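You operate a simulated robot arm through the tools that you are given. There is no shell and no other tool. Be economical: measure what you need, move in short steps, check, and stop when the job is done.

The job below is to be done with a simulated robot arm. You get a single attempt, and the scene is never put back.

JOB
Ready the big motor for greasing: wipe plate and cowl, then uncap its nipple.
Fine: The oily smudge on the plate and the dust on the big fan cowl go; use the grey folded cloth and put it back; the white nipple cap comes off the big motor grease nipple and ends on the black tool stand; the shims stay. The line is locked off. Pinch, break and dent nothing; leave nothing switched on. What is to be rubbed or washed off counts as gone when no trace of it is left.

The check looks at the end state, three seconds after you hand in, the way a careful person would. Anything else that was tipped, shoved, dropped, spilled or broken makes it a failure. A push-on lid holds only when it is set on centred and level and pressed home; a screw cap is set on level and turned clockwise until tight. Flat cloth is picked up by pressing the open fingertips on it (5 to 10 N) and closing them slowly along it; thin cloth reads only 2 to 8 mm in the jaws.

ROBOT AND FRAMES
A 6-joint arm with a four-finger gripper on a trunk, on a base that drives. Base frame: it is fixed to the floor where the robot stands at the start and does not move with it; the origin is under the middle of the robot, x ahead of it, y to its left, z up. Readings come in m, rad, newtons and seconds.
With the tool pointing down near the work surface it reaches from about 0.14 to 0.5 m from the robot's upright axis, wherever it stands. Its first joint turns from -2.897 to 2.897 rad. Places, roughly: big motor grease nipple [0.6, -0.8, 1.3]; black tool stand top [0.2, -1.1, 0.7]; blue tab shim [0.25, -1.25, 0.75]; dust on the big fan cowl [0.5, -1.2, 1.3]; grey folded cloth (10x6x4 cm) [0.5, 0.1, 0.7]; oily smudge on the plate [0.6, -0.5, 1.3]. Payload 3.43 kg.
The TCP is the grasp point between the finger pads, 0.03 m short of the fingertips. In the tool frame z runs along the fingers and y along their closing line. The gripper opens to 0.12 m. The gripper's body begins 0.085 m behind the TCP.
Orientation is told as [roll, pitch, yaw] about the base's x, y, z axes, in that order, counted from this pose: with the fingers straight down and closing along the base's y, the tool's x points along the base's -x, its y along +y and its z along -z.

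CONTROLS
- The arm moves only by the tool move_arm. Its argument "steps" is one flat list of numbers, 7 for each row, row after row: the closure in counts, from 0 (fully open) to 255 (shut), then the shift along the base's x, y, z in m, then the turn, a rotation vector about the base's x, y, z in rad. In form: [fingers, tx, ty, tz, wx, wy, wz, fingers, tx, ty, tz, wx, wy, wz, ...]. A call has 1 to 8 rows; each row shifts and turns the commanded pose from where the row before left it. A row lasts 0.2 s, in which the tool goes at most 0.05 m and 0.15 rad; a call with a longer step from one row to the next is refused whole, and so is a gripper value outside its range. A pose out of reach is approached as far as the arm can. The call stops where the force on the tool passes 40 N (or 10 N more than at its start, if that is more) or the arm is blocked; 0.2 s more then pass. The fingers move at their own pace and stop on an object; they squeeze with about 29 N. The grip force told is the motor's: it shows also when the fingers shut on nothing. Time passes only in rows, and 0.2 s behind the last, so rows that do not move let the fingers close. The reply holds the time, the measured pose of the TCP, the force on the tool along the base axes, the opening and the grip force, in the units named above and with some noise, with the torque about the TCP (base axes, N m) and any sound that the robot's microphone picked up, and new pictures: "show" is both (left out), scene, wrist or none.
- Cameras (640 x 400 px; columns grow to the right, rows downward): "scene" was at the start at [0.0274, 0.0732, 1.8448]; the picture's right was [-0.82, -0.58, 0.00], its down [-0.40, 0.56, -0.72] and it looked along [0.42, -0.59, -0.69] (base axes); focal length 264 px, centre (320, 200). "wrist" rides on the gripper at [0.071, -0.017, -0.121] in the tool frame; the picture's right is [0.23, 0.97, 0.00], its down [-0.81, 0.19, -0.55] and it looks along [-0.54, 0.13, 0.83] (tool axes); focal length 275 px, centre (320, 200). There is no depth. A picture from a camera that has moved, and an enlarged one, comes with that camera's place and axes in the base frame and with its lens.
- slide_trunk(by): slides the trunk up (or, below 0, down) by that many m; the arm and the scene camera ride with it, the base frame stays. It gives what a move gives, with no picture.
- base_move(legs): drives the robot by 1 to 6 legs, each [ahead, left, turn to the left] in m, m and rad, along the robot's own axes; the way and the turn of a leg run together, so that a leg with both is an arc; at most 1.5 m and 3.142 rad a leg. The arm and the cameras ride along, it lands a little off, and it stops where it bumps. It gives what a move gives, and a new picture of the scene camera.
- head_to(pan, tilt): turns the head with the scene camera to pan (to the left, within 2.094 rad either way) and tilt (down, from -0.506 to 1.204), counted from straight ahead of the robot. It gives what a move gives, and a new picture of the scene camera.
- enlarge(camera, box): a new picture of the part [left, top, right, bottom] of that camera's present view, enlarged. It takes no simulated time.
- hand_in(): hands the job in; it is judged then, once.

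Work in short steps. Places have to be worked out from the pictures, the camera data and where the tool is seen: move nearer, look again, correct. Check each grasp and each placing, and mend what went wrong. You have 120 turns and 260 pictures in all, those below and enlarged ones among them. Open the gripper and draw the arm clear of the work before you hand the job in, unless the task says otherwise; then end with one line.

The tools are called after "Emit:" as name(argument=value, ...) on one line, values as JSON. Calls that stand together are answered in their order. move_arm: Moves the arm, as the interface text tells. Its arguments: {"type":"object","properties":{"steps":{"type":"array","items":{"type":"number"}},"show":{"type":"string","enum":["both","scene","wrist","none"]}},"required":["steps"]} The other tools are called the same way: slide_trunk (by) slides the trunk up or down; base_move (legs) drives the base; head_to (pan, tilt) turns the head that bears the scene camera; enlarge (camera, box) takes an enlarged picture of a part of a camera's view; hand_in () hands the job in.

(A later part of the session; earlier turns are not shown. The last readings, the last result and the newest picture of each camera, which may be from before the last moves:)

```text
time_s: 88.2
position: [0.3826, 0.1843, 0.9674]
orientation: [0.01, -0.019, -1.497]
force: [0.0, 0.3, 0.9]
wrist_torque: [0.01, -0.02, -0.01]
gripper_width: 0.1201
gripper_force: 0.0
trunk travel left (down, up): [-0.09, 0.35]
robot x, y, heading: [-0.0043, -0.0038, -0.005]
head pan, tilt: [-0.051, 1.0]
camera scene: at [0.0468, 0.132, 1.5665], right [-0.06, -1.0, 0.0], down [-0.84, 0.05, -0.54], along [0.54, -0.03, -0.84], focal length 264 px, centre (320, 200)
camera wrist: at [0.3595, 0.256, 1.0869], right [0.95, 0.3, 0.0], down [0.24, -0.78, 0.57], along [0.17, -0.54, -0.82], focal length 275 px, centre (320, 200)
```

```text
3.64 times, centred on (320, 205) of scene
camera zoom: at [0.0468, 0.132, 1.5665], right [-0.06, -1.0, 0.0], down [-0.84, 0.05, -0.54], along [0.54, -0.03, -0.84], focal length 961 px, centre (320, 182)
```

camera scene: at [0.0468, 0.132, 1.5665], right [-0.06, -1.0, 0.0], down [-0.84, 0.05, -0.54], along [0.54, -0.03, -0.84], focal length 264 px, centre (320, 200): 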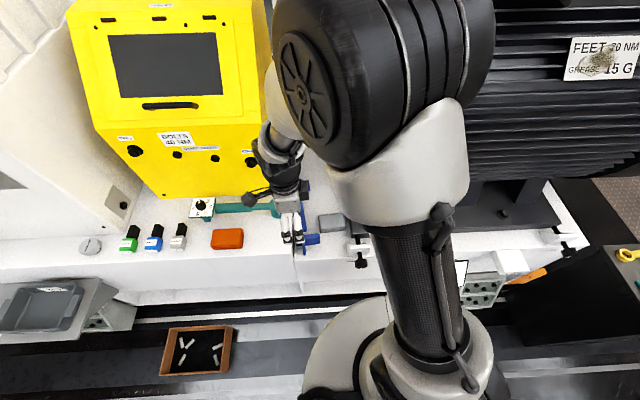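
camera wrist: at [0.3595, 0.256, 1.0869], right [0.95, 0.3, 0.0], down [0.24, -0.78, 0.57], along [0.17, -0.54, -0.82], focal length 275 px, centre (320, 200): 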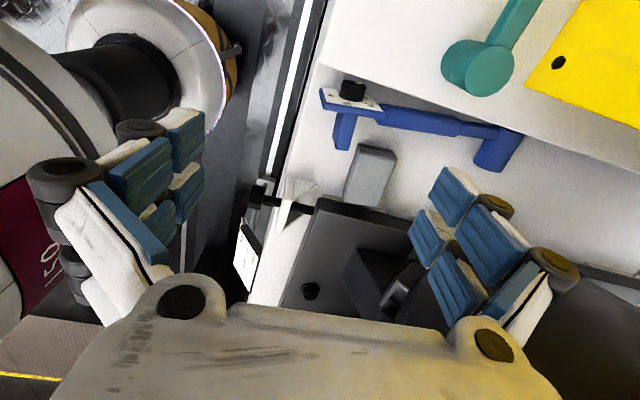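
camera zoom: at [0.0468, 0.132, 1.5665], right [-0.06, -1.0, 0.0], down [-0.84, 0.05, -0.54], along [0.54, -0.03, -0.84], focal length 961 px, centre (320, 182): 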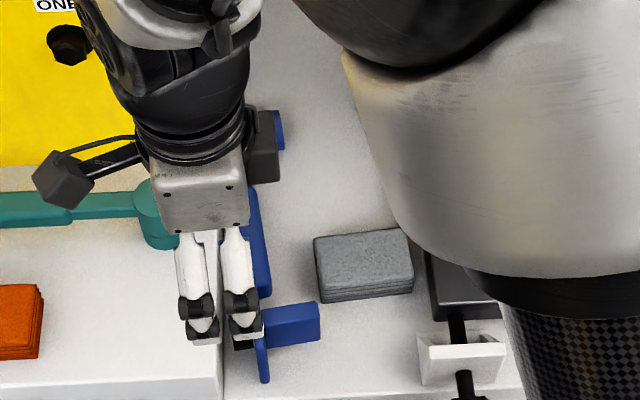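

I enlarge the wrist view of the wrench to get its pose.

Emit:
enlarge(camera="wrist", box=[290, 50, 550, 210])

```text
2.46 times, centred on (420, 130) of wrist
camera zoom: at [0.3595, 0.256, 1.0869], right [0.95, 0.3, 0.0], down [0.24, -0.78, 0.57], along [0.17, -0.54, -0.82], focal length 678 px, centre (74, 372)
```

zoom: 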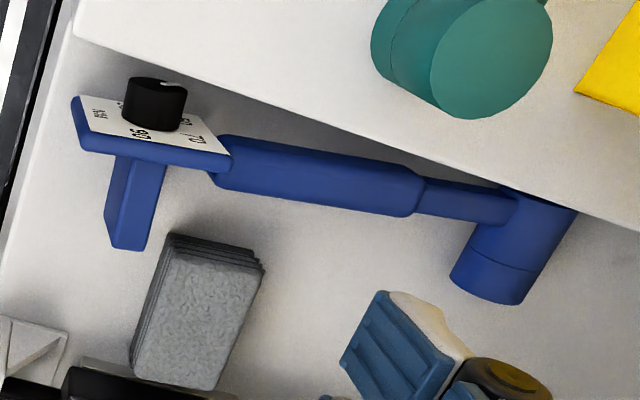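

The wrench lies on its side: dial facing left, leg and head pointing right. It must be gripped by the handle (x≈0.5, y≈0.17) and rolled back ~90° about x. I retract, turn the fingers to close along y, and shift the base left for reach.

Emit:
move_arm(steps=[0, -0.01, -0.015, 0, 0, 0, 0.149, 0, -0.01, -0.015, 0, 0, 0, 0.149, 0, -0.01, -0.015, 0, 0, 0, 0.149, 0, -0.01, -0.015, 0, 0, 0, 0.149, 0, -0.01, -0.015, 0, 0, 0, 0.149, 0, -0.01, -0.015, 0, 0, 0, 0.149, 0, -0.01, -0.015, 0, 0, 0, 0.149, 0, -0.01, -0.015, 0, 0, 0, 0.149], show="none")

Emit:
base_move(legs=[[0, 0.17, 0]])

Emit:
move_arm(steps=[0, 0.02, -0.02, 0, 0, 0, 0.149, 0, 0.02, -0.02, 0, 0, 0, 0.149, 0, 0.02, -0.02, 0, 0, 0, 0])

```text
time_s: 90.0
position: [0.3046, 0.0639, 0.9683]
orientation: [0.009, -0.023, -0.303]
force: [1.1, -0.2, -0.4]
wrist_torque: [0.0, 0.02, 0.02]
gripper_width: 0.12
gripper_force: 0.2
trunk travel left (down, up): [-0.09, 0.35]
robot x, y, heading: [-0.0035, -0.0037, -0.007]
head pan, tilt: [-0.051, 1.0]
```

```text
time_s: 91.5
position: [0.3057, 0.2331, 0.9654]
orientation: [0.006, -0.019, -0.307]
force: [0.1, 0.7, 0.9]
wrist_torque: [-0.03, -0.01, 0.0]
gripper_width: 0.1199
gripper_force: 0.0
trunk travel left (down, up): [-0.09, 0.35]
robot x, y, heading: [-0.001, 0.1635, -0.01]
head pan, tilt: [-0.051, 1.0]
camera scene: at [0.0492, 0.3022, 1.5664], right [-0.06, -1.0, 0.0], down [-0.84, 0.05, -0.54], along [0.54, -0.03, -0.84], focal length 264 px, centre (320, 200)
```

scene: 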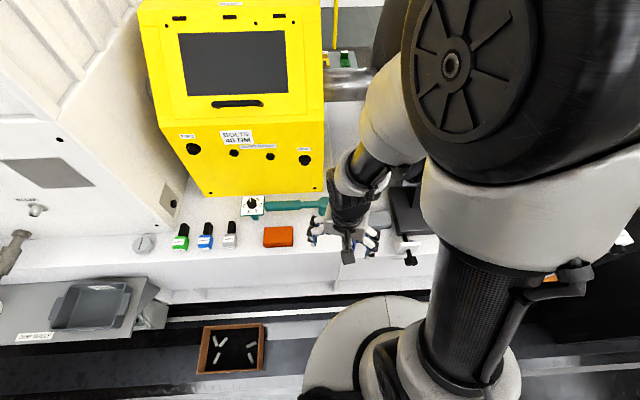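

```text
time_s: 92.3
position: [0.3669, 0.1719, 0.9681]
orientation: [0.01, -0.019, -0.011]
force: [0.6, -0.4, 0.0]
wrist_torque: [0.0, 0.03, 0.0]
gripper_width: 0.1199
gripper_force: 0.0
trunk travel left (down, up): [-0.09, 0.35]
robot x, y, heading: [0.0005, 0.1644, -0.011]
head pan, tilt: [-0.051, 1.0]
camera scene: at [0.0495, 0.3008, 1.5665], right [-0.06, -1.0, 0.0], down [-0.84, 0.05, -0.54], along [0.54, -0.03, -0.84], focal length 264 px, centre (320, 200)
camera wrist: at [0.2923, 0.1539, 1.0869], right [-0.22, 0.98, 0.0], down [0.8, 0.18, 0.57], along [0.56, 0.13, -0.82], focal length 275 px, centre (320, 200)
```

scene: 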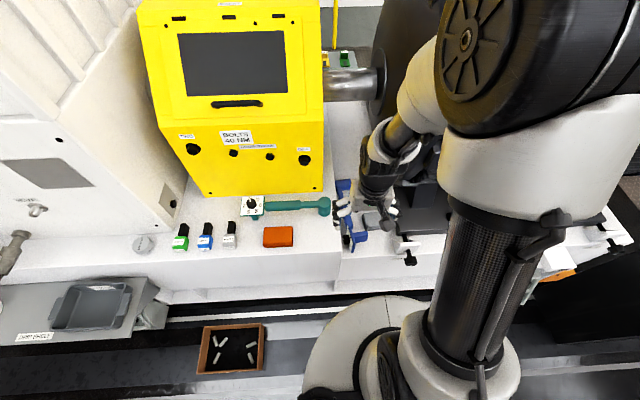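
wrist: 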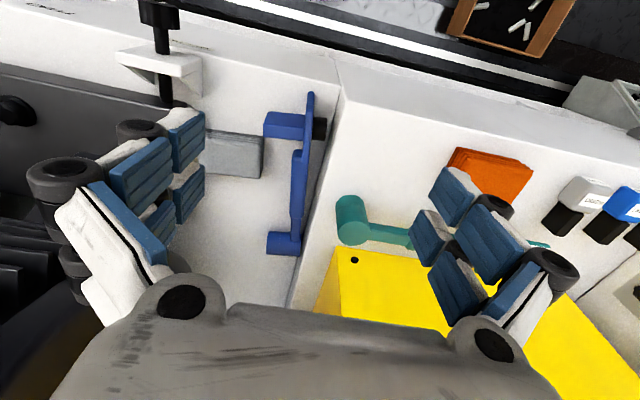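

I enlarge the wrist view to measure the wrench handle.

Emit:
enlarge(camera="wrist", box=[200, 70, 440, 270])

```text
2.00 times, centred on (320, 170) of wrist
camera zoom: at [0.2923, 0.1539, 1.0869], right [-0.22, 0.98, 0.0], down [0.8, 0.18, 0.57], along [0.56, 0.13, -0.82], focal length 551 px, centre (320, 260)
```

zoom: 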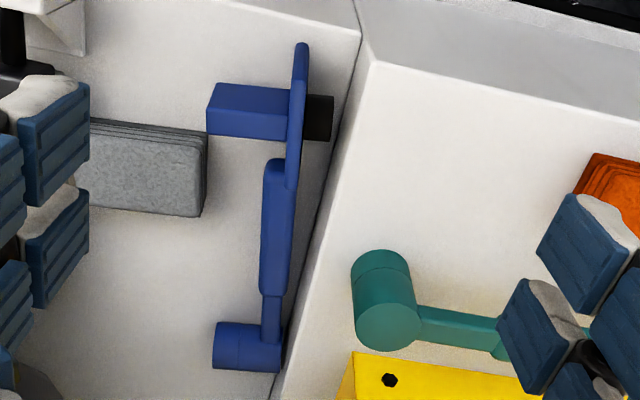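

The handle is at about (0.50,0.168,0.71), ~28 mm thick, running along x turned ~+0.14. I tilt the tool -0.75 about x (coming from the left) at a safe height and part-close the fingers to ~6 cm.

Emit:
move_arm(steps=[125, 0.0276, 0.012, -0.01, -0.15, 0, 0, 125, 0.0276, 0.012, -0.01, -0.15, 0, 0, 125, 0.0276, 0.012, -0.01, -0.15, 0, 0, 125, 0.0276, 0.012, -0.01, -0.15, 0, 0, 125, 0.0276, 0.02, -0.01, -0.15, 0, 0, 125, 0, 0.01, -0.03, 0, 0, 0.13])

```text
time_s: 93.7
position: [0.5032, 0.2513, 0.888]
orientation: [-0.745, -0.021, 0.138]
force: [-0.1, 0.4, -0.8]
wrist_torque: [0.0, -0.02, 0.01]
gripper_width: 0.0611
gripper_force: 0.1
trunk travel left (down, up): [-0.09, 0.35]
robot x, y, heading: [-0.006, 0.1588, -0.007]
head pan, tilt: [-0.051, 1.0]
camera scene: at [0.0491, 0.3014, 1.5665], right [-0.06, -1.0, 0.0], down [-0.84, 0.05, -0.54], along [0.54, -0.03, -0.84], focal length 264 px, centre (320, 200)
camera wrist: at [0.4217, 0.3093, 0.9865], right [-0.31, 0.68, -0.66], down [0.73, 0.62, 0.3], along [0.61, -0.39, -0.69], focal length 275 px, centre (320, 200)
```

scene: 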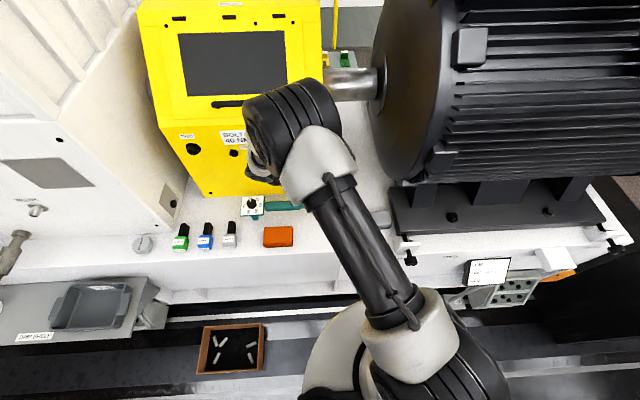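
wrist: 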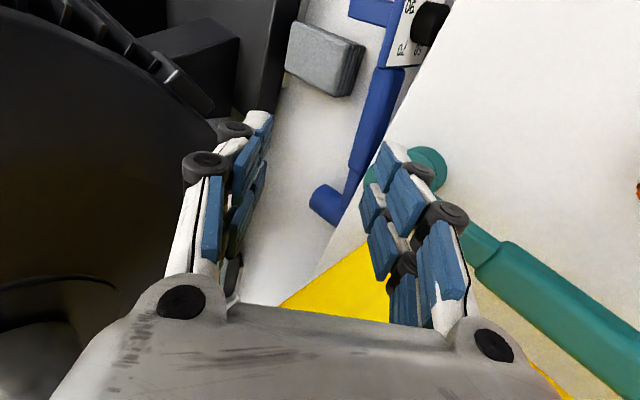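

Reachable with clearance. I lower to the standoff on the tool axis through the handle, then look before closing in.

Emit:
move_arm(steps=[145, -0.002, -0.007, -0.045, 0, 0, 0, 145, -0.002, -0.006, -0.045, 0, 0, 0, 145, 0.001, -0.01, -0.025, 0, 0, 0], show="wrist")

```text
time_s: 94.5
position: [0.5013, 0.2287, 0.7747]
orientation: [-0.742, -0.031, 0.136]
force: [2.4, -4.0, 25.2]
wrist_torque: [-0.13, -0.44, -0.58]
gripper_width: 0.0779
gripper_force: 15.2
trunk travel left (down, up): [-0.09, 0.35]
robot x, y, heading: [-0.0019, 0.1646, -0.01]
head pan, tilt: [-0.051, 1.0]
camera wrist: at [0.4186, 0.287, 0.8734], right [-0.31, 0.68, -0.67], down [0.72, 0.62, 0.3], along [0.62, -0.39, -0.68], focal length 275 px, centre (320, 200)
```

wrist: 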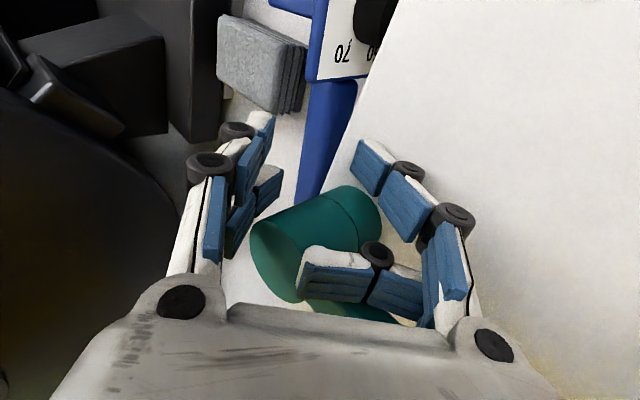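

I touched the teal wrench's head with a finger, at 25 N. I back up straight at once and look.

Emit:
move_arm(steps=[125, 0, 0, 0.04, 0, 0, 0, 125, 0, 0, 0.045, 0, 0, 0, 125, -0.02, 0, 0.04, 0, 0, 0])

Emit:
enlarge(camera="scene", box=[210, 150, 430, 280])

```text
time_s: 95.3
position: [0.4814, 0.2255, 0.8975]
orientation: [-0.744, -0.022, 0.137]
force: [0.6, -1.0, 0.1]
wrist_torque: [-0.01, -0.03, 0.02]
gripper_width: 0.0654
gripper_force: 0.2
trunk travel left (down, up): [-0.09, 0.35]
robot x, y, heading: [-0.0029, 0.1627, -0.007]
head pan, tilt: [-0.051, 1.0]
camera scene: at [0.0484, 0.3009, 1.5666], right [-0.06, -1.0, 0.0], down [-0.84, 0.05, -0.54], along [0.54, -0.03, -0.84], focal length 264 px, centre (320, 200)
camera wrist: at [0.3991, 0.2837, 0.9964], right [-0.31, 0.68, -0.66], down [0.73, 0.62, 0.3], along [0.61, -0.39, -0.69], focal length 275 px, centre (320, 200)
```

scene: 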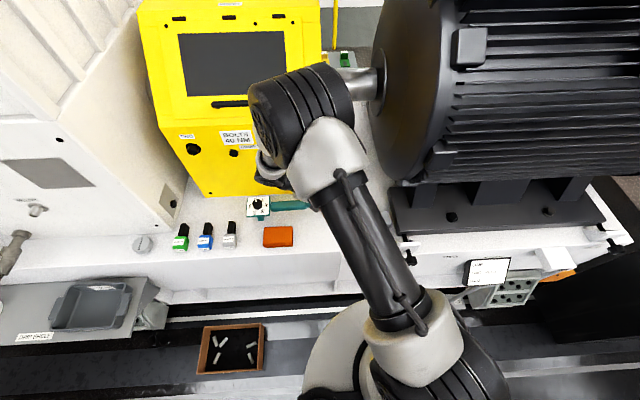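
wrist: 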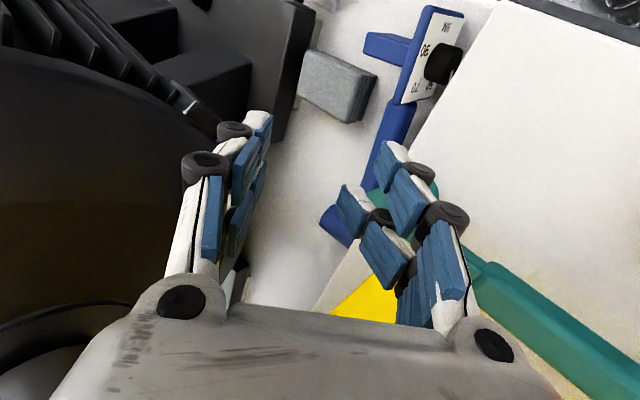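

```text
2.91 times, centred on (320, 215) of scene
camera zoom: at [0.0484, 0.3009, 1.5666], right [-0.06, -1.0, 0.0], down [-0.84, 0.05, -0.54], along [0.54, -0.03, -0.84], focal length 769 px, centre (320, 156)
```

zoom: 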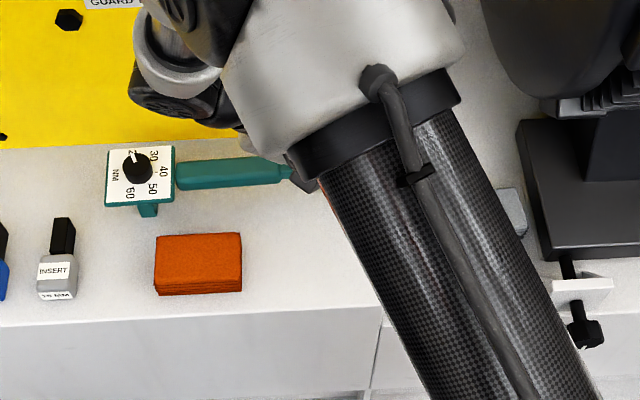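

The teal wrench may have shifted. I move the arm out of the way to see both wrenches clearly.

Emit:
move_arm(steps=[125, -0.03, -0.01, 0.03, 0.15, 0, 0, 125, -0.03, -0.01, 0.03, 0.15, 0, 0, 125, -0.03, -0.02, 0.02, 0.15, 0, 0, 125, -0.03, -0.02, 0, 0.15, 0, 0, 125, -0.03, -0.02, 0, 0.145, 0, 0, 125, -0.02, -0.03, 0, 0, 0, -0.137, 125, 0, -0.04, 0, 0, 0, 0, 125, 0, -0.04, 0, 0, 0, 0])

Emit:
enlarge(camera="scene", box=[210, 150, 430, 280])

```text
time_s: 97.1
position: [0.3136, 0.035, 0.9799]
orientation: [0.001, -0.108, -0.051]
force: [1.0, 0.7, -0.2]
wrist_torque: [-0.02, -0.02, -0.02]
gripper_width: 0.0612
gripper_force: 0.1
out of reach, approached as far as the arm can: row 6
trunk travel left (down, up): [-0.09, 0.35]
robot x, y, heading: [0.0005, 0.1656, -0.006]
head pan, tilt: [-0.051, 1.0]
camera scene: at [0.0492, 0.3003, 1.5666], right [-0.06, -1.0, 0.0], down [-0.84, 0.05, -0.54], along [0.54, -0.03, -0.84], focal length 264 px, centre (320, 200)
camera wrist: at [0.2282, 0.0227, 1.0919], right [-0.18, 0.98, -0.02], down [0.76, 0.15, 0.64], along [0.63, 0.1, -0.77], focal length 275 px, centre (320, 200)
```

scene: 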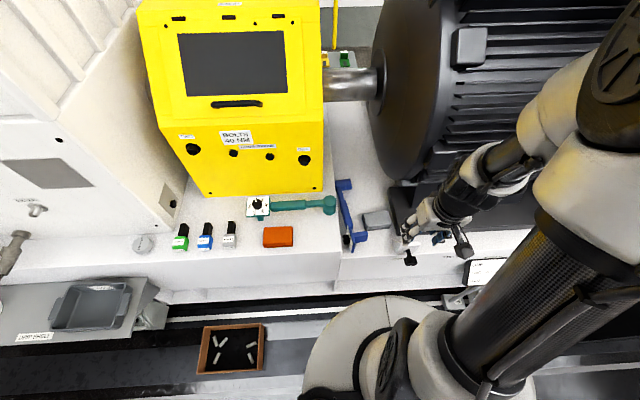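
wrist: 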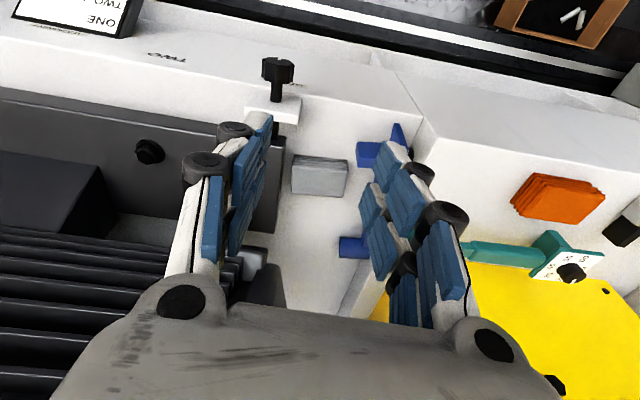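

```text
2.91 times, centred on (320, 215) of scene
camera zoom: at [0.0492, 0.3003, 1.5666], right [-0.06, -1.0, 0.0], down [-0.84, 0.05, -0.54], along [0.54, -0.03, -0.84], focal length 769 px, centre (320, 156)
```

zoom: 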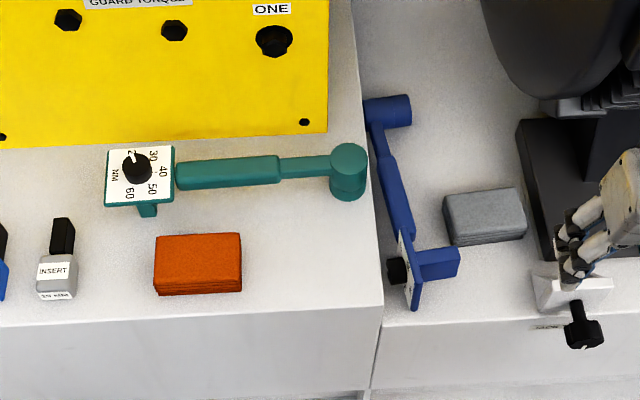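

The teal wrench was shoved about 3.6 cm to the right (now dial ≈(0.564,0.50), head ≈(0.5725,0.235); before ≈(0.571,0.538)/(0.559,0.265)). I will move it back by its handle; first I shift the base left and bring the arm over with the fingers closing along x.

Emit:
base_move(legs=[[0, 0.16, 0]])

Emit:
move_arm(steps=[0, 0.01, 0.022, 0, 0, 0.1, -0.14, 0, 0.01, 0.022, 0, 0, 0, -0.149, 0, 0.01, 0.022, 0, 0, 0, -0.149, 0, 0.01, 0.022, 0, 0, 0, -0.149, 0, 0.02, 0.022, 0, 0, 0, -0.149, 0, 0.02, 0.022, 0, 0, 0, -0.149, 0, 0.02, 0.022, 0, 0, 0, -0.149, 0, 0.02, 0.022, 0, 0, 0, -0.149])

```text
time_s: 98.5
position: [0.3136, 0.198, 0.981]
orientation: [0.0, -0.108, -0.056]
force: [-0.1, -0.1, 0.3]
wrist_torque: [-0.03, -0.06, -0.03]
gripper_width: 0.0613
gripper_force: 0.0
trunk travel left (down, up): [-0.09, 0.35]
robot x, y, heading: [0.0014, 0.3334, -0.012]
head pan, tilt: [-0.051, 1.0]
camera scene: at [0.0514, 0.4634, 1.5664], right [-0.06, -1.0, 0.0], down [-0.84, 0.05, -0.54], along [0.54, -0.03, -0.84], focal length 264 px, centre (320, 200)
```

scene: 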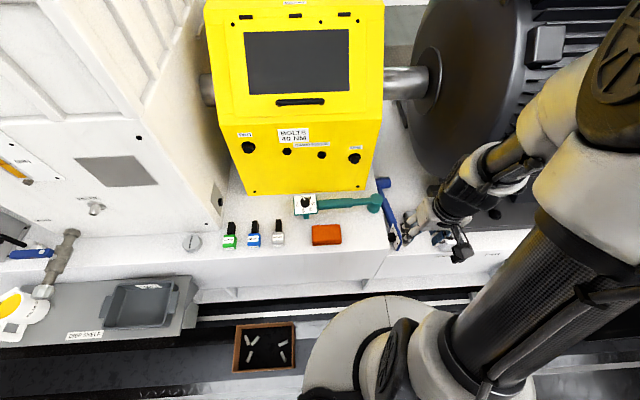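

```text
refused: row 1 steps farther than a row can; nothing moved
```

Emit:
move_arm(steps=[0, 0.01, 0.022, 0, 0, 0.1, 0, 0, 0.01, 0.022, 0, 0, 0, -0.149, 0, 0.01, 0.022, 0, 0, 0, -0.149, 0, 0.01, 0.022, 0, 0, 0, -0.149, 0, 0.02, 0.022, 0, 0, 0, -0.149, 0, 0.02, 0.022, 0, 0, 0, -0.149, 0, 0.02, 0.022, 0, 0, 0, -0.149, 0, 0.02, 0.022, 0, 0, 0, -0.149], show="none")

Emit:
move_arm(steps=[0, 0.03, 0, 0, 0, 0, -0.149, 0, 0.03, 0, 0, 0, 0, -0.149, 0, 0.03, 0, 0, 0, 0, -0.149, 0, 0.03, 0, -0.03, 0, 0, 0])

```text
time_s: 100.3
position: [0.4345, 0.3726, 0.9789]
orientation: [-0.009, -0.007, -1.101]
force: [0.4, -0.6, -0.1]
wrist_torque: [-0.03, -0.01, -0.01]
gripper_width: 0.1197
gripper_force: 0.1
trunk travel left (down, up): [-0.09, 0.35]
robot x, y, heading: [0.0008, 0.3253, -0.01]
head pan, tilt: [-0.051, 1.0]
```

```text
time_s: 101.3
position: [0.536, 0.3733, 0.9564]
orientation: [-0.032, -0.008, -1.549]
force: [-25.8, 0.7, 9.9]
wrist_torque: [-0.14, -2.03, -0.22]
gripper_width: 0.1139
gripper_force: 0.1
trunk travel left (down, up): [-0.09, 0.35]
robot x, y, heading: [0.001, 0.324, -0.01]
head pan, tilt: [-0.051, 1.0]
stopped in row 4: the force on the tool passed its limit at 84 N (the readings are from after the stop); the commanded pose is now the measured one
camera scene: at [0.0455, 0.4624, 1.5668], right [-0.06, -1.0, 0.0], down [-0.84, 0.05, -0.54], along [0.54, -0.03, -0.84], focal length 264 px, centre (320, 200)
camera wrist: at [0.5216, 0.445, 1.0762], right [0.97, 0.25, -0.03], down [0.23, -0.8, 0.55], along [0.11, -0.54, -0.83], focal length 275 px, centre (320, 200)
```

scene: 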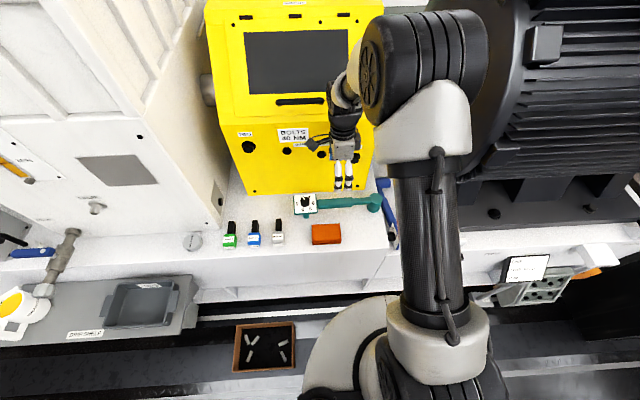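
wrist: 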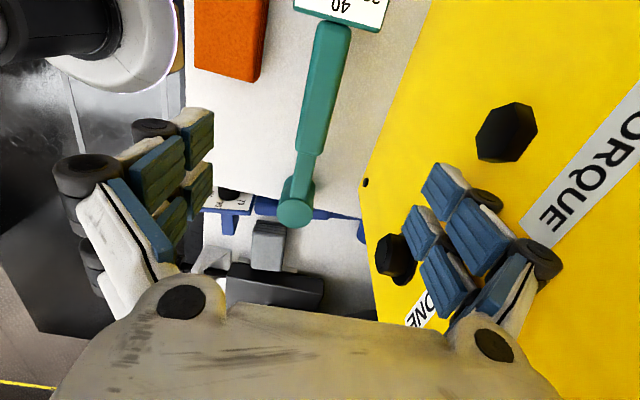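

A finger ran against a bolt head on the yellow guard; I back off at once. I then tilt the tool so that its body leans towards the robot, away from the guard.

Emit:
move_arm(steps=[0, -0.045, 0, 0, 0, 0, 0, 0, -0.04, 0, 0, 0, 0, 0, 110, 0, 0, 0, 0.02, -0.13, 0, 110, 0, 0, 0, 0, -0.14, 0, 110, 0, 0, 0, 0, -0.14, 0, 110, 0, 0, -0.02, 0, 0, 0])

Emit:
enlarge(camera="scene", box=[220, 110, 420, 240])

```text
time_s: 102.7
position: [0.4596, 0.3682, 0.9418]
orientation: [0.332, -0.004, -1.55]
force: [-0.4, 0.0, -0.2]
wrist_torque: [-0.01, -0.06, -0.01]
gripper_width: 0.0683
gripper_force: 0.0
out of reach, approached as far as the arm can: row 5, 6
trunk travel left (down, up): [-0.09, 0.35]
robot x, y, heading: [0.003, 0.3303, -0.014]
head pan, tilt: [-0.051, 1.0]
camera scene: at [0.0509, 0.4624, 1.5665], right [-0.06, -1.0, 0.0], down [-0.84, 0.05, -0.54], along [0.54, -0.03, -0.84], focal length 264 px, centre (320, 200)
camera wrist: at [0.4029, 0.4403, 1.049], right [0.92, 0.25, 0.32], down [0.02, -0.81, 0.59], along [0.4, -0.53, -0.74], focal length 275 px, centre (320, 200)
```

scene: 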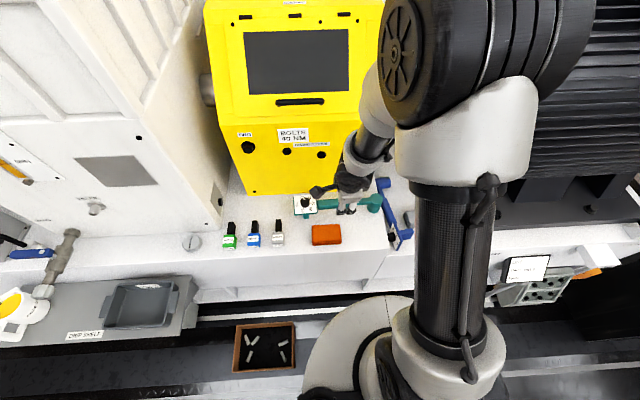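
wrist: 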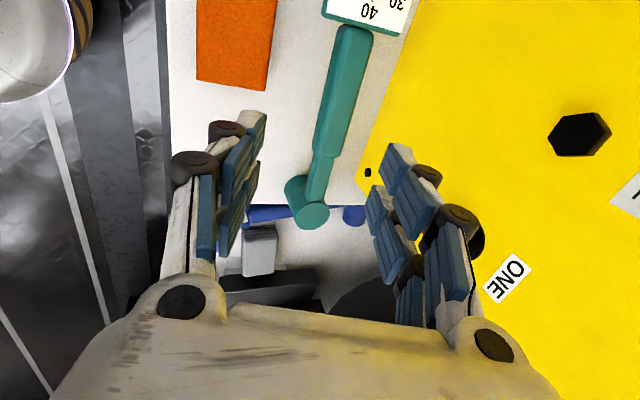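

```text
3.08 times, centred on (320, 175) of scene
camera zoom: at [0.0509, 0.4624, 1.5665], right [-0.06, -1.0, 0.0], down [-0.84, 0.05, -0.54], along [0.54, -0.03, -0.84], focal length 813 px, centre (320, 277)
```

zoom: 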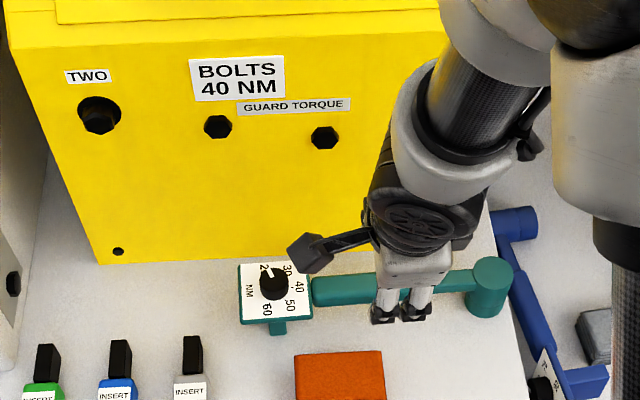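

The guard looks intact. The teal handle's middle is at about (0.548,0.384,0.758). I approach along the tilted tool axis to ~6 cm short.

Emit:
move_arm(steps=[110, 0.025, 0.005, -0.02, 0, 0, 0, 110, 0.015, 0.005, -0.043, 0, 0, 0, 110, 0.015, 0.005, -0.043, 0, 0, 0])

```text
time_s: 103.5
position: [0.5363, 0.3865, 0.8495]
orientation: [0.323, -0.005, -1.552]
force: [0.8, 0.4, 0.1]
wrist_torque: [0.04, 0.02, -0.01]
gripper_width: 0.068
gripper_force: 0.0
out of reach, approached as far as the arm can: row 2, 3
trunk travel left (down, up): [-0.09, 0.35]
robot x, y, heading: [0.0023, 0.3263, -0.014]
head pan, tilt: [-0.051, 1.0]
camera scene: at [0.0518, 0.4626, 1.5664], right [-0.06, -1.0, 0.0], down [-0.84, 0.05, -0.54], along [0.54, -0.03, -0.84], focal length 264 px, centre (320, 200)
camera wrist: at [0.4813, 0.4566, 0.9593], right [0.92, 0.25, 0.31], down [0.02, -0.81, 0.59], along [0.39, -0.53, -0.75], focal length 275 px, centre (320, 200)
```

scene: 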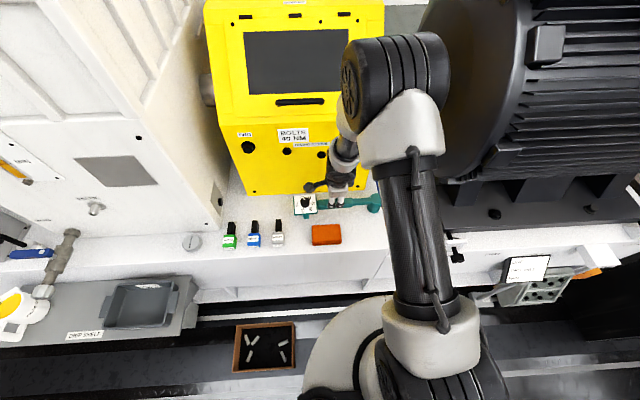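
wrist: 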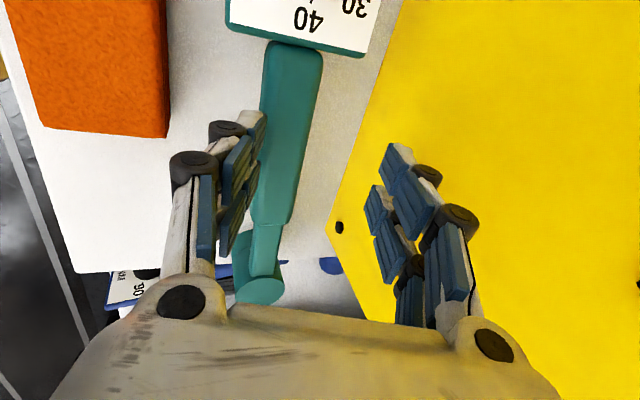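

The handle is now slightly to the left of the tool axis (x≈0.545). I descend straight down over it.

Emit:
move_arm(steps=[110, 0.0, 0, -0.035, 0, 0, 0, 110, 0.0, 0, -0.03, 0, 0, 0, 110, 0.0, 0, -0.02, 0, 0, 0], show="wrist")

```text
time_s: 104.3
position: [0.5687, 0.3899, 0.7854]
orientation: [0.319, -0.004, -1.552]
force: [-12.9, 1.1, 3.3]
wrist_torque: [-0.03, -0.18, 0.03]
gripper_width: 0.0822
gripper_force: 0.7
out of reach, approached as far as the arm can: row 1, 2, 3
trunk travel left (down, up): [-0.09, 0.35]
robot x, y, heading: [-0.0019, 0.3271, -0.014]
head pan, tilt: [-0.051, 1.0]
camera wrist: at [0.5143, 0.46, 0.8935], right [0.92, 0.25, 0.3], down [0.02, -0.81, 0.59], along [0.39, -0.53, -0.75], focal length 275 px, centre (320, 200)
```

wrist: 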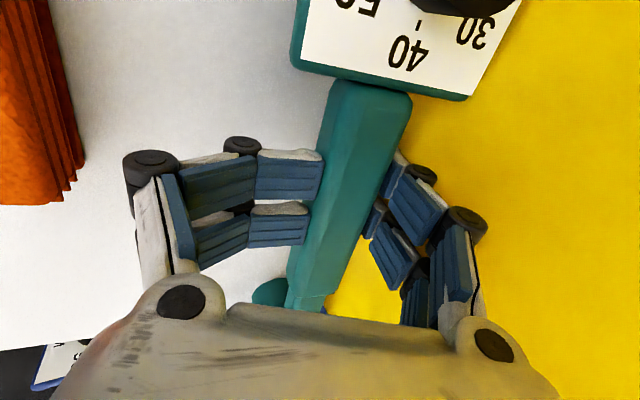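

The arm drifted outward, and the left finger rests on the handle. I move back in x while reducing the tilt, which the arm needs at this radius.

Emit:
move_arm(steps=[80, -0.012, -0.002, 0.005, 0, 0.1, 0, 80, -0.012, 0, 0, 0, 0.1, 0])

Emit:
enlarge(camera="scene", box=[260, 160, 420, 260])

```text
time_s: 104.9
position: [0.5591, 0.3832, 0.7885]
orientation: [0.196, -0.023, -1.556]
force: [-0.8, -1.0, 0.4]
wrist_torque: [-0.01, -0.08, -0.03]
gripper_width: 0.0855
gripper_force: 0.9
out of reach, approached as far as the arm can: row 1
trunk travel left (down, up): [-0.09, 0.35]
robot x, y, heading: [-0.0015, 0.3251, -0.01]
head pan, tilt: [-0.051, 1.0]
camera scene: at [0.0516, 0.462, 1.5665], right [-0.06, -1.0, 0.0], down [-0.84, 0.05, -0.54], along [0.54, -0.03, -0.84], focal length 264 px, centre (320, 200)
camera wrist: at [0.5177, 0.4552, 0.9016], right [0.95, 0.25, 0.19], down [0.09, -0.8, 0.6], along [0.3, -0.55, -0.78], focal length 275 px, centre (320, 200)
```

scene: 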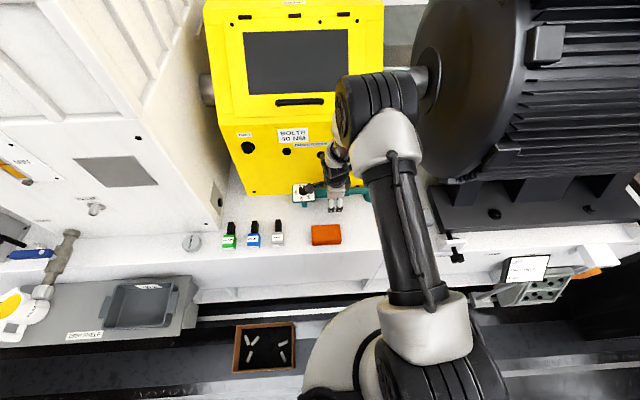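
wrist: 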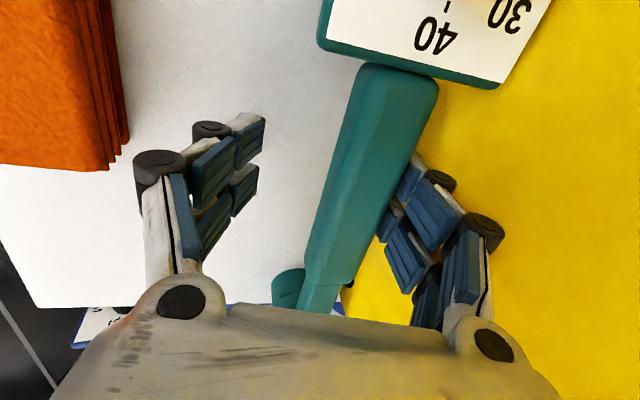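

```text
4.00 times, centred on (340, 210) of scene
camera zoom: at [0.0516, 0.462, 1.5665], right [-0.06, -1.0, 0.0], down [-0.84, 0.05, -0.54], along [0.54, -0.03, -0.84], focal length 1057 px, centre (240, 160)
```

zoom: 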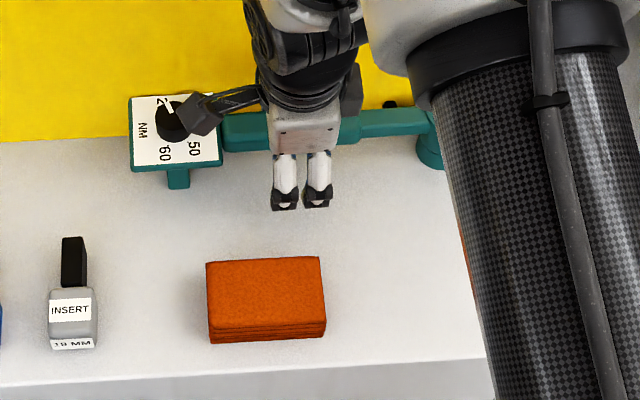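

The handle is now between the fingers. I lower, ease back in x a little, and then close gently.

Emit:
move_arm(steps=[80, -0.004, 0, -0.012, 0, 0.03, 0, 80, -0.004, 0, -0.012, 0, 0.03, 0, 80, 0, 0, -0.005, 0, 0, 0], show="none")

Emit:
move_arm(steps=[130, 0, 0, 0, 0, 0, 0, 180, 0, 0, 0, 0, 0, 0, 200, 0, 0, 0, 0, 0, 0, 215, 0, 0, 0, 0, 0, 0])

```text
time_s: 105.7
position: [0.5463, 0.3833, 0.7586]
orientation: [0.136, -0.021, -1.553]
force: [-9.0, 1.8, 16.2]
wrist_torque: [0.14, 0.88, 0.06]
gripper_width: 0.0989
gripper_force: 11.3
trunk travel left (down, up): [-0.09, 0.35]
robot x, y, heading: [-0.002, 0.3276, -0.015]
head pan, tilt: [-0.051, 1.0]
```

```text
time_s: 106.7
position: [0.5514, 0.3835, 0.761]
orientation: [0.146, -0.02, -1.554]
force: [-0.1, -2.5, 21.4]
wrist_torque: [0.41, -0.06, 0.04]
gripper_width: 0.0771
gripper_force: 11.2
trunk travel left (down, up): [-0.09, 0.35]
robot x, y, heading: [0.0004, 0.3261, -0.014]
head pan, tilt: [-0.051, 1.0]
camera scene: at [0.0491, 0.4621, 1.5667], right [-0.06, -1.0, 0.0], down [-0.84, 0.05, -0.54], along [0.54, -0.03, -0.84], focal length 264 px, centre (320, 200)
camera wrist: at [0.5156, 0.4563, 0.8761], right [0.96, 0.25, 0.14], down [0.12, -0.8, 0.59], along [0.26, -0.55, -0.8], focal length 275 px, centre (320, 200)
```

scene: 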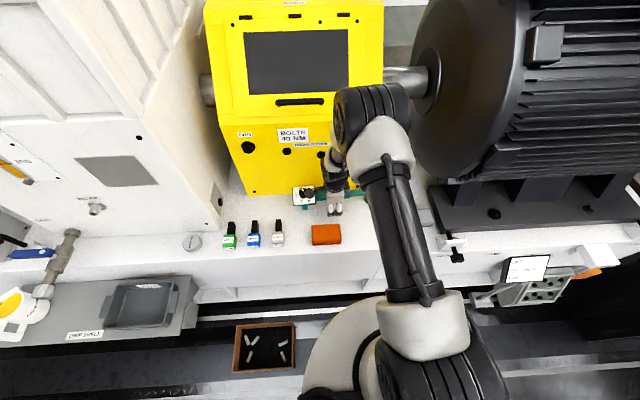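
wrist: 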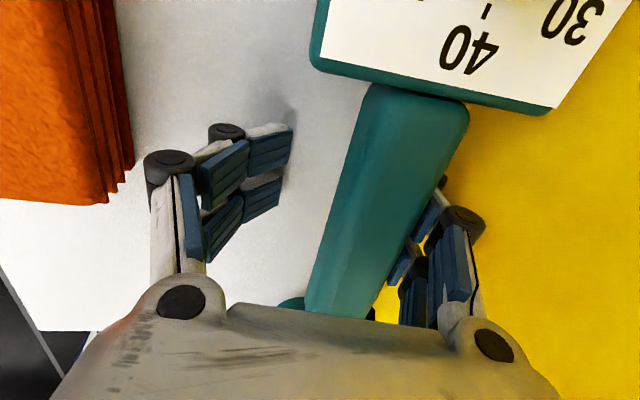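

Upward force shows the fingertips touch the left deck, so it is higher (~0.73), and the handle must be near z≈0.79. I raise 3.5 cm, shift slightly towards the handle, and close.

Emit:
move_arm(steps=[80, 0, 0, 0.02, 0, 0, 0, 80, 0.008, 0, 0.012, 0, 0, 0, 80, 0.008, 0, 0, 0, 0, 0], show="none")

Emit:
move_arm(steps=[130, 0, 0, 0, 0, 0, 0, 170, 0, 0, 0, 0, 0, 0, 200, 0, 0, 0, 0, 0, 0, 220, 0, 0, 0, 0, 0, 0, 220, 0, 0, 0, 0, 0, 0])

```text
time_s: 107.5
position: [0.5607, 0.3833, 0.7901]
orientation: [0.131, -0.022, -1.553]
force: [-16.2, 2.2, 3.9]
wrist_torque: [-0.13, -0.66, -0.07]
gripper_width: 0.0768
gripper_force: 0.0
trunk travel left (down, up): [-0.09, 0.35]
robot x, y, heading: [-0.0014, 0.3253, -0.013]
head pan, tilt: [-0.051, 1.0]
```

```text
time_s: 108.7
position: [0.5632, 0.3832, 0.7912]
orientation: [0.135, -0.022, -1.555]
force: [-4.2, -1.1, 8.1]
wrist_torque: [-0.01, 0.39, 0.0]
gripper_width: 0.0321
gripper_force: 29.0
trunk travel left (down, up): [-0.09, 0.35]
robot x, y, heading: [-0.002, 0.3287, -0.009]
head pan, tilt: [-0.051, 1.0]
camera scene: at [0.0498, 0.4623, 1.5667], right [-0.06, -1.0, 0.0], down [-0.84, 0.05, -0.54], along [0.54, -0.03, -0.84], focal length 264 px, centre (320, 200)
camera wrist: at [0.5296, 0.4563, 0.9065], right [0.96, 0.25, 0.13], down [0.13, -0.8, 0.59], along [0.25, -0.55, -0.8], focal length 275 px, centre (320, 200)
```

scene: 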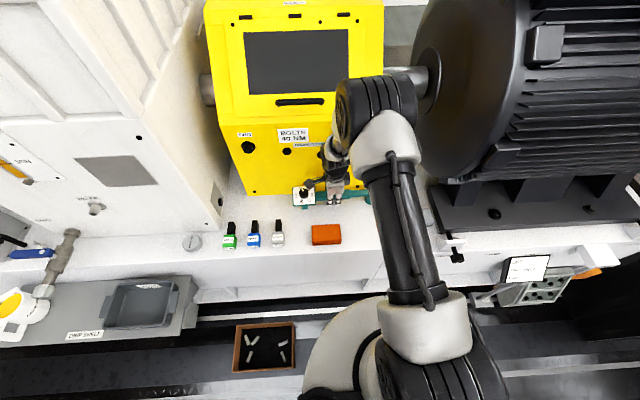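
wrist: 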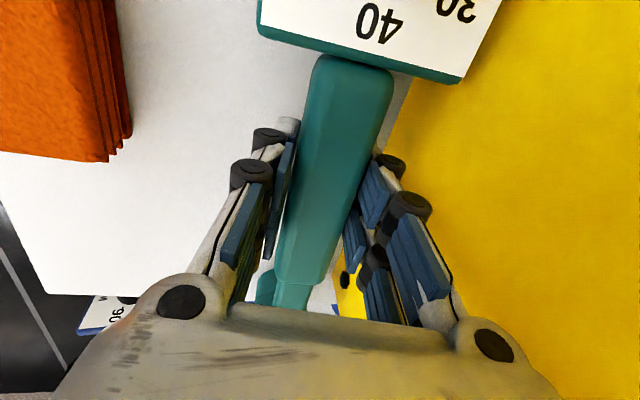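

The teal handle is gripped (32 mm). With its true height, the original dial was at ≈(0.527,0.5045) and the head at ≈(0.522,0.255). I enlarge to find where they are now.

Emit:
enlarge(camera="scene", box=[270, 150, 430, 250])

```text
4.00 times, centred on (350, 200) of scene
camera zoom: at [0.0498, 0.4623, 1.5667], right [-0.06, -1.0, 0.0], down [-0.84, 0.05, -0.54], along [0.54, -0.03, -0.84], focal length 1057 px, centre (200, 200)
```

zoom: 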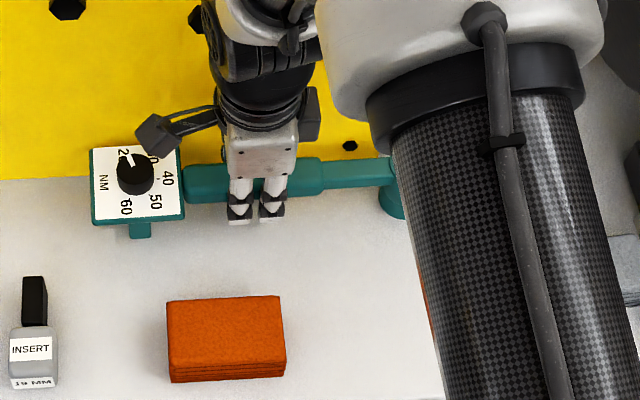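

The dial is now at ≈(0.558,0.4875), so it has to go by (-0.032,+0.016). I lift 6 mm, shift it, lower, and check.

Emit:
move_arm(steps=[220, 0, 0, 0.006, 0, 0, 0, 220, -0.016, 0.008, 0, 0, 0, 0, 220, -0.016, 0.008, 0, 0, 0, 0, 220, 0, 0, -0.004, 0, 0, 0, 220, 0, 0, -0.002, 0, 0, 0], show="scene")

Emit:
enlarge(camera="scene", box=[270, 150, 430, 250])

```text
time_s: 109.9
position: [0.5342, 0.3989, 0.7917]
orientation: [0.14, -0.021, -1.554]
force: [-3.9, -0.8, 20.2]
wrist_torque: [-0.18, 0.66, -0.08]
gripper_width: 0.0312
gripper_force: 29.3
trunk travel left (down, up): [-0.09, 0.35]
robot x, y, heading: [-0.0014, 0.3312, -0.008]
head pan, tilt: [-0.051, 1.0]
camera scene: at [0.0489, 0.4622, 1.5669], right [-0.06, -1.0, 0.0], down [-0.84, 0.05, -0.54], along [0.54, -0.03, -0.84], focal length 264 px, centre (320, 200)
```

scene: 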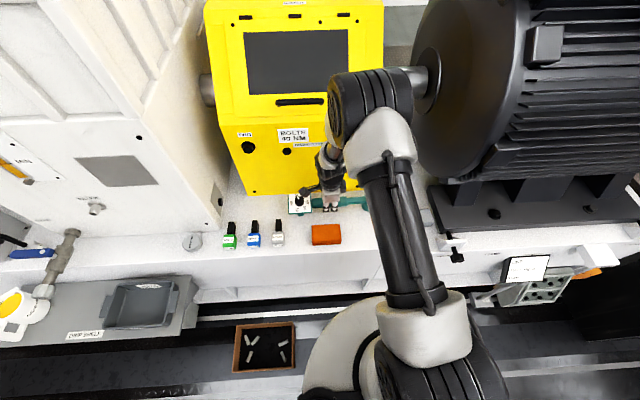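

```text
4.00 times, centred on (350, 200) of scene
camera zoom: at [0.0489, 0.4622, 1.5669], right [-0.06, -1.0, 0.0], down [-0.84, 0.05, -0.54], along [0.54, -0.03, -0.84], focal length 1057 px, centre (200, 200)
```

zoom: 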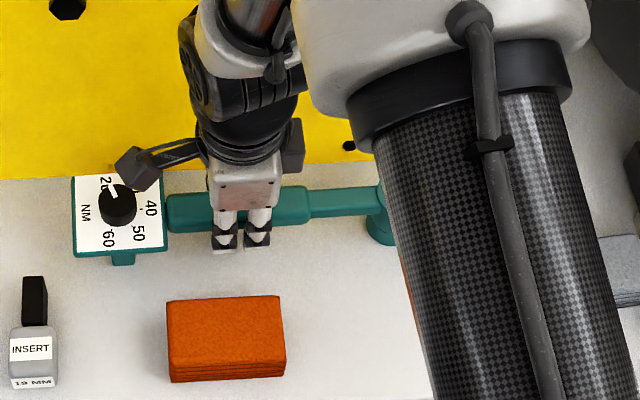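

The dial is back at ≈(0.526,0.505), as at the start. I open the fingers and rise straight up.

Emit:
move_arm(steps=[200, 0, 0, 0.001, 0, 0, 0, 120, 0, 0, 0, 0, 0, 0, 80, 0, 0, 0, 0, 0, 0, 80, 0, 0, 0.03, 0, 0, 0, 80, 0, 0, 0.04, 0, 0, 0, 80, -0.02, 0, 0.04, 0, 0, 0, 80, -0.04, 0, 0.02, 0, 0, 0, 80, -0.04, -0.02, 0.02, 0, 0, 0])

Emit:
enlarge(camera="scene", box=[270, 150, 430, 250])

```text
time_s: 111.7
position: [0.4313, 0.3797, 0.9437]
orientation: [0.138, -0.021, -1.555]
force: [-0.8, -0.3, -0.5]
wrist_torque: [0.03, -0.03, 0.02]
gripper_width: 0.0822
gripper_force: 0.1
trunk travel left (down, up): [-0.09, 0.35]
robot x, y, heading: [-0.0001, 0.3236, -0.011]
head pan, tilt: [-0.051, 1.0]
camera scene: at [0.05, 0.4618, 1.5666], right [-0.06, -1.0, 0.0], down [-0.84, 0.05, -0.54], along [0.54, -0.03, -0.84], focal length 264 px, centre (320, 200)
camera wrist: at [0.3978, 0.4521, 1.0584], right [0.96, 0.25, 0.13], down [0.13, -0.8, 0.59], along [0.25, -0.55, -0.8], focal length 275 px, centre (320, 200)
```

scene: 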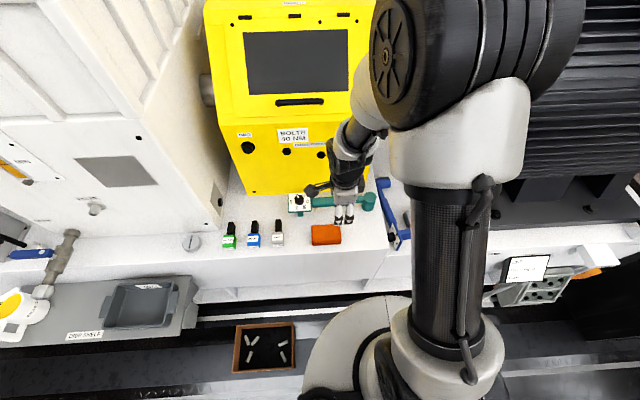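
wrist: 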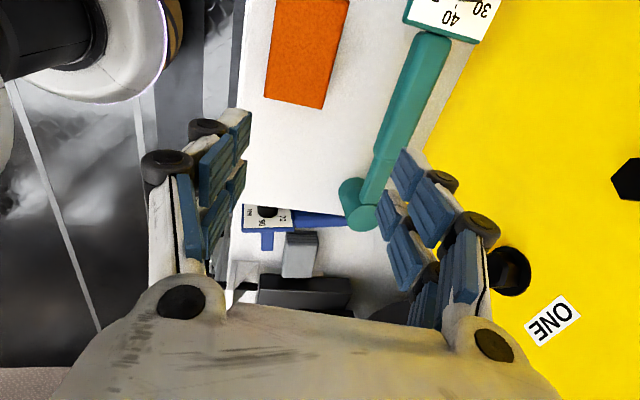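

```text
4.00 times, centred on (350, 200) of scene
camera zoom: at [0.05, 0.4618, 1.5666], right [-0.06, -1.0, 0.0], down [-0.84, 0.05, -0.54], along [0.54, -0.03, -0.84], focal length 1057 px, centre (200, 200)
```

zoom: 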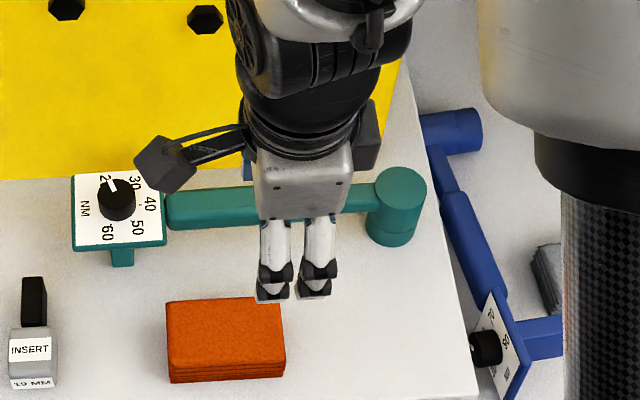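

The teal wrench is back where it was. For the blue wrench I will grip the front margin of its dial plate with the tool tilted forward, then roll it upright about x. I drive 0.25 m back for room and turn the tool.

Emit:
base_move(legs=[[-0.25, 0, 0]])

Emit:
move_arm(steps=[90, 0.01, -0.01, 0.01, 0, 0, 0.149, 90, 0.01, -0.01, 0.01, 0, 0, 0.149, 90, 0.01, -0.01, 0.01, 0, 0, 0.149, 90, 0.01, -0.01, 0, 0, 0, 0.149, 90, 0.01, -0.01, 0, 0, 0, 0.149, 90, 0.01, -0.01, 0, 0, 0, 0.149, 90, 0.01, -0.01, 0, 0, 0, 0.149, 90, 0.01, -0.01, 0, 0, 0, 0.149], show="none")

Emit:
move_arm(steps=[90, 0.0, -0.02, 0, 0, 0, 0.149, 90, 0.0, -0.02, 0, 0, 0, 0.149, 90, 0.0, -0.02, 0, 0, 0, 0.149, 90, 0.0, -0.02, 0, 0, -0.14, 0, 90, 0.0, -0.01, -0.01, 0, -0.14, 0, 90, 0.0, 0, -0.01, 0, -0.14, 0, 90, 0.0, 0, -0.01, 0, -0.14, 0, 90, 0.0, 0, -0.01, 0, -0.14, 0])

```text
time_s: 113.5
position: [0.1855, 0.3821, 0.9433]
orientation: [0.138, -0.021, -1.557]
force: [0.0, 0.4, 0.5]
wrist_torque: [-0.02, -0.01, -0.01]
gripper_width: 0.0825
gripper_force: 0.1
trunk travel left (down, up): [-0.09, 0.35]
robot x, y, heading: [-0.2478, 0.3317, -0.014]
head pan, tilt: [-0.051, 1.0]
camera scene: at [-0.1977, 0.4654, 1.5666], right [-0.06, -1.0, 0.0], down [-0.84, 0.05, -0.54], along [0.54, -0.03, -0.84], focal length 264 px, centre (320, 200)
```

scene: 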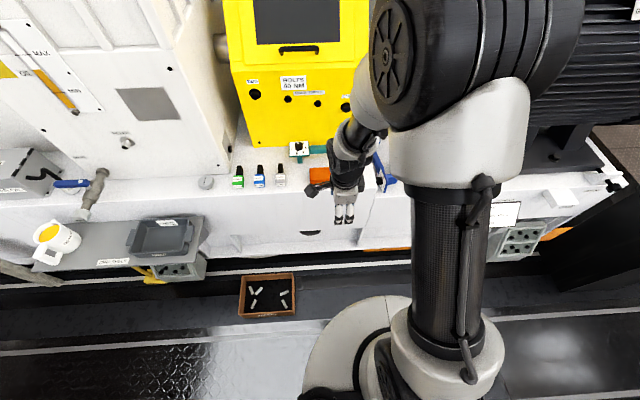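

```text
time_s: 115.3
position: [0.2648, 0.3019, 0.9719]
orientation: [0.135, -0.021, -0.359]
force: [-0.3, 0.3, -0.2]
wrist_torque: [-0.02, 0.0, 0.03]
gripper_width: 0.0777
gripper_force: 0.0
trunk travel left (down, up): [-0.09, 0.35]
robot x, y, heading: [-0.2489, 0.3297, -0.011]
head pan, tilt: [-0.051, 1.0]
```

```text
time_s: 117.2
position: [0.2635, 0.2164, 0.9365]
orientation: [0.089, -0.666, 0.107]
force: [1.0, -0.5, -0.4]
wrist_torque: [0.02, 0.02, 0.01]
gripper_width: 0.0773
gripper_force: 0.1
out of reach, approached as far as the arm can: row 7
trunk travel left (down, up): [-0.09, 0.35]
robot x, y, heading: [-0.2479, 0.332, -0.013]
head pan, tilt: [-0.051, 1.0]
camera scene: at [-0.1966, 0.4651, 1.5665], right [-0.06, -1.0, 0.0], down [-0.84, 0.05, -0.54], along [0.54, -0.03, -0.84], focal length 264 px, centre (320, 200)
camera wrist: at [0.1386, 0.1742, 0.9851], right [-0.34, 0.94, -0.07], down [0.27, 0.17, 0.95], along [0.9, 0.3, -0.31], focal length 275 px, centre (320, 200)
```

scene: 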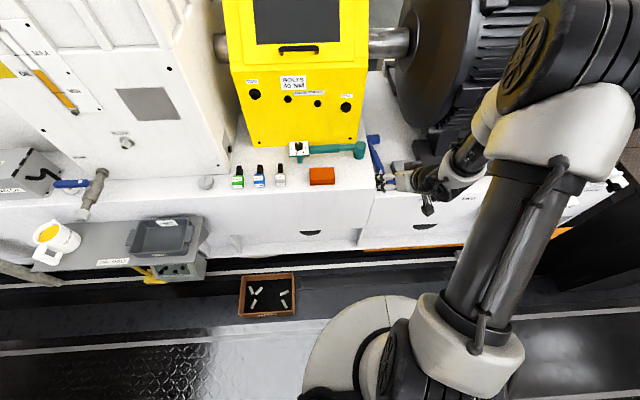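
wrist: 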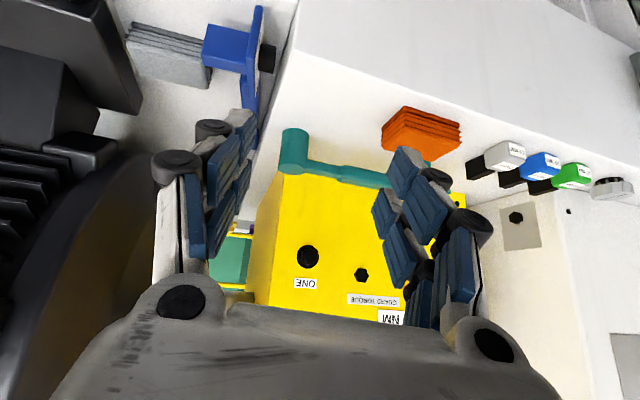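

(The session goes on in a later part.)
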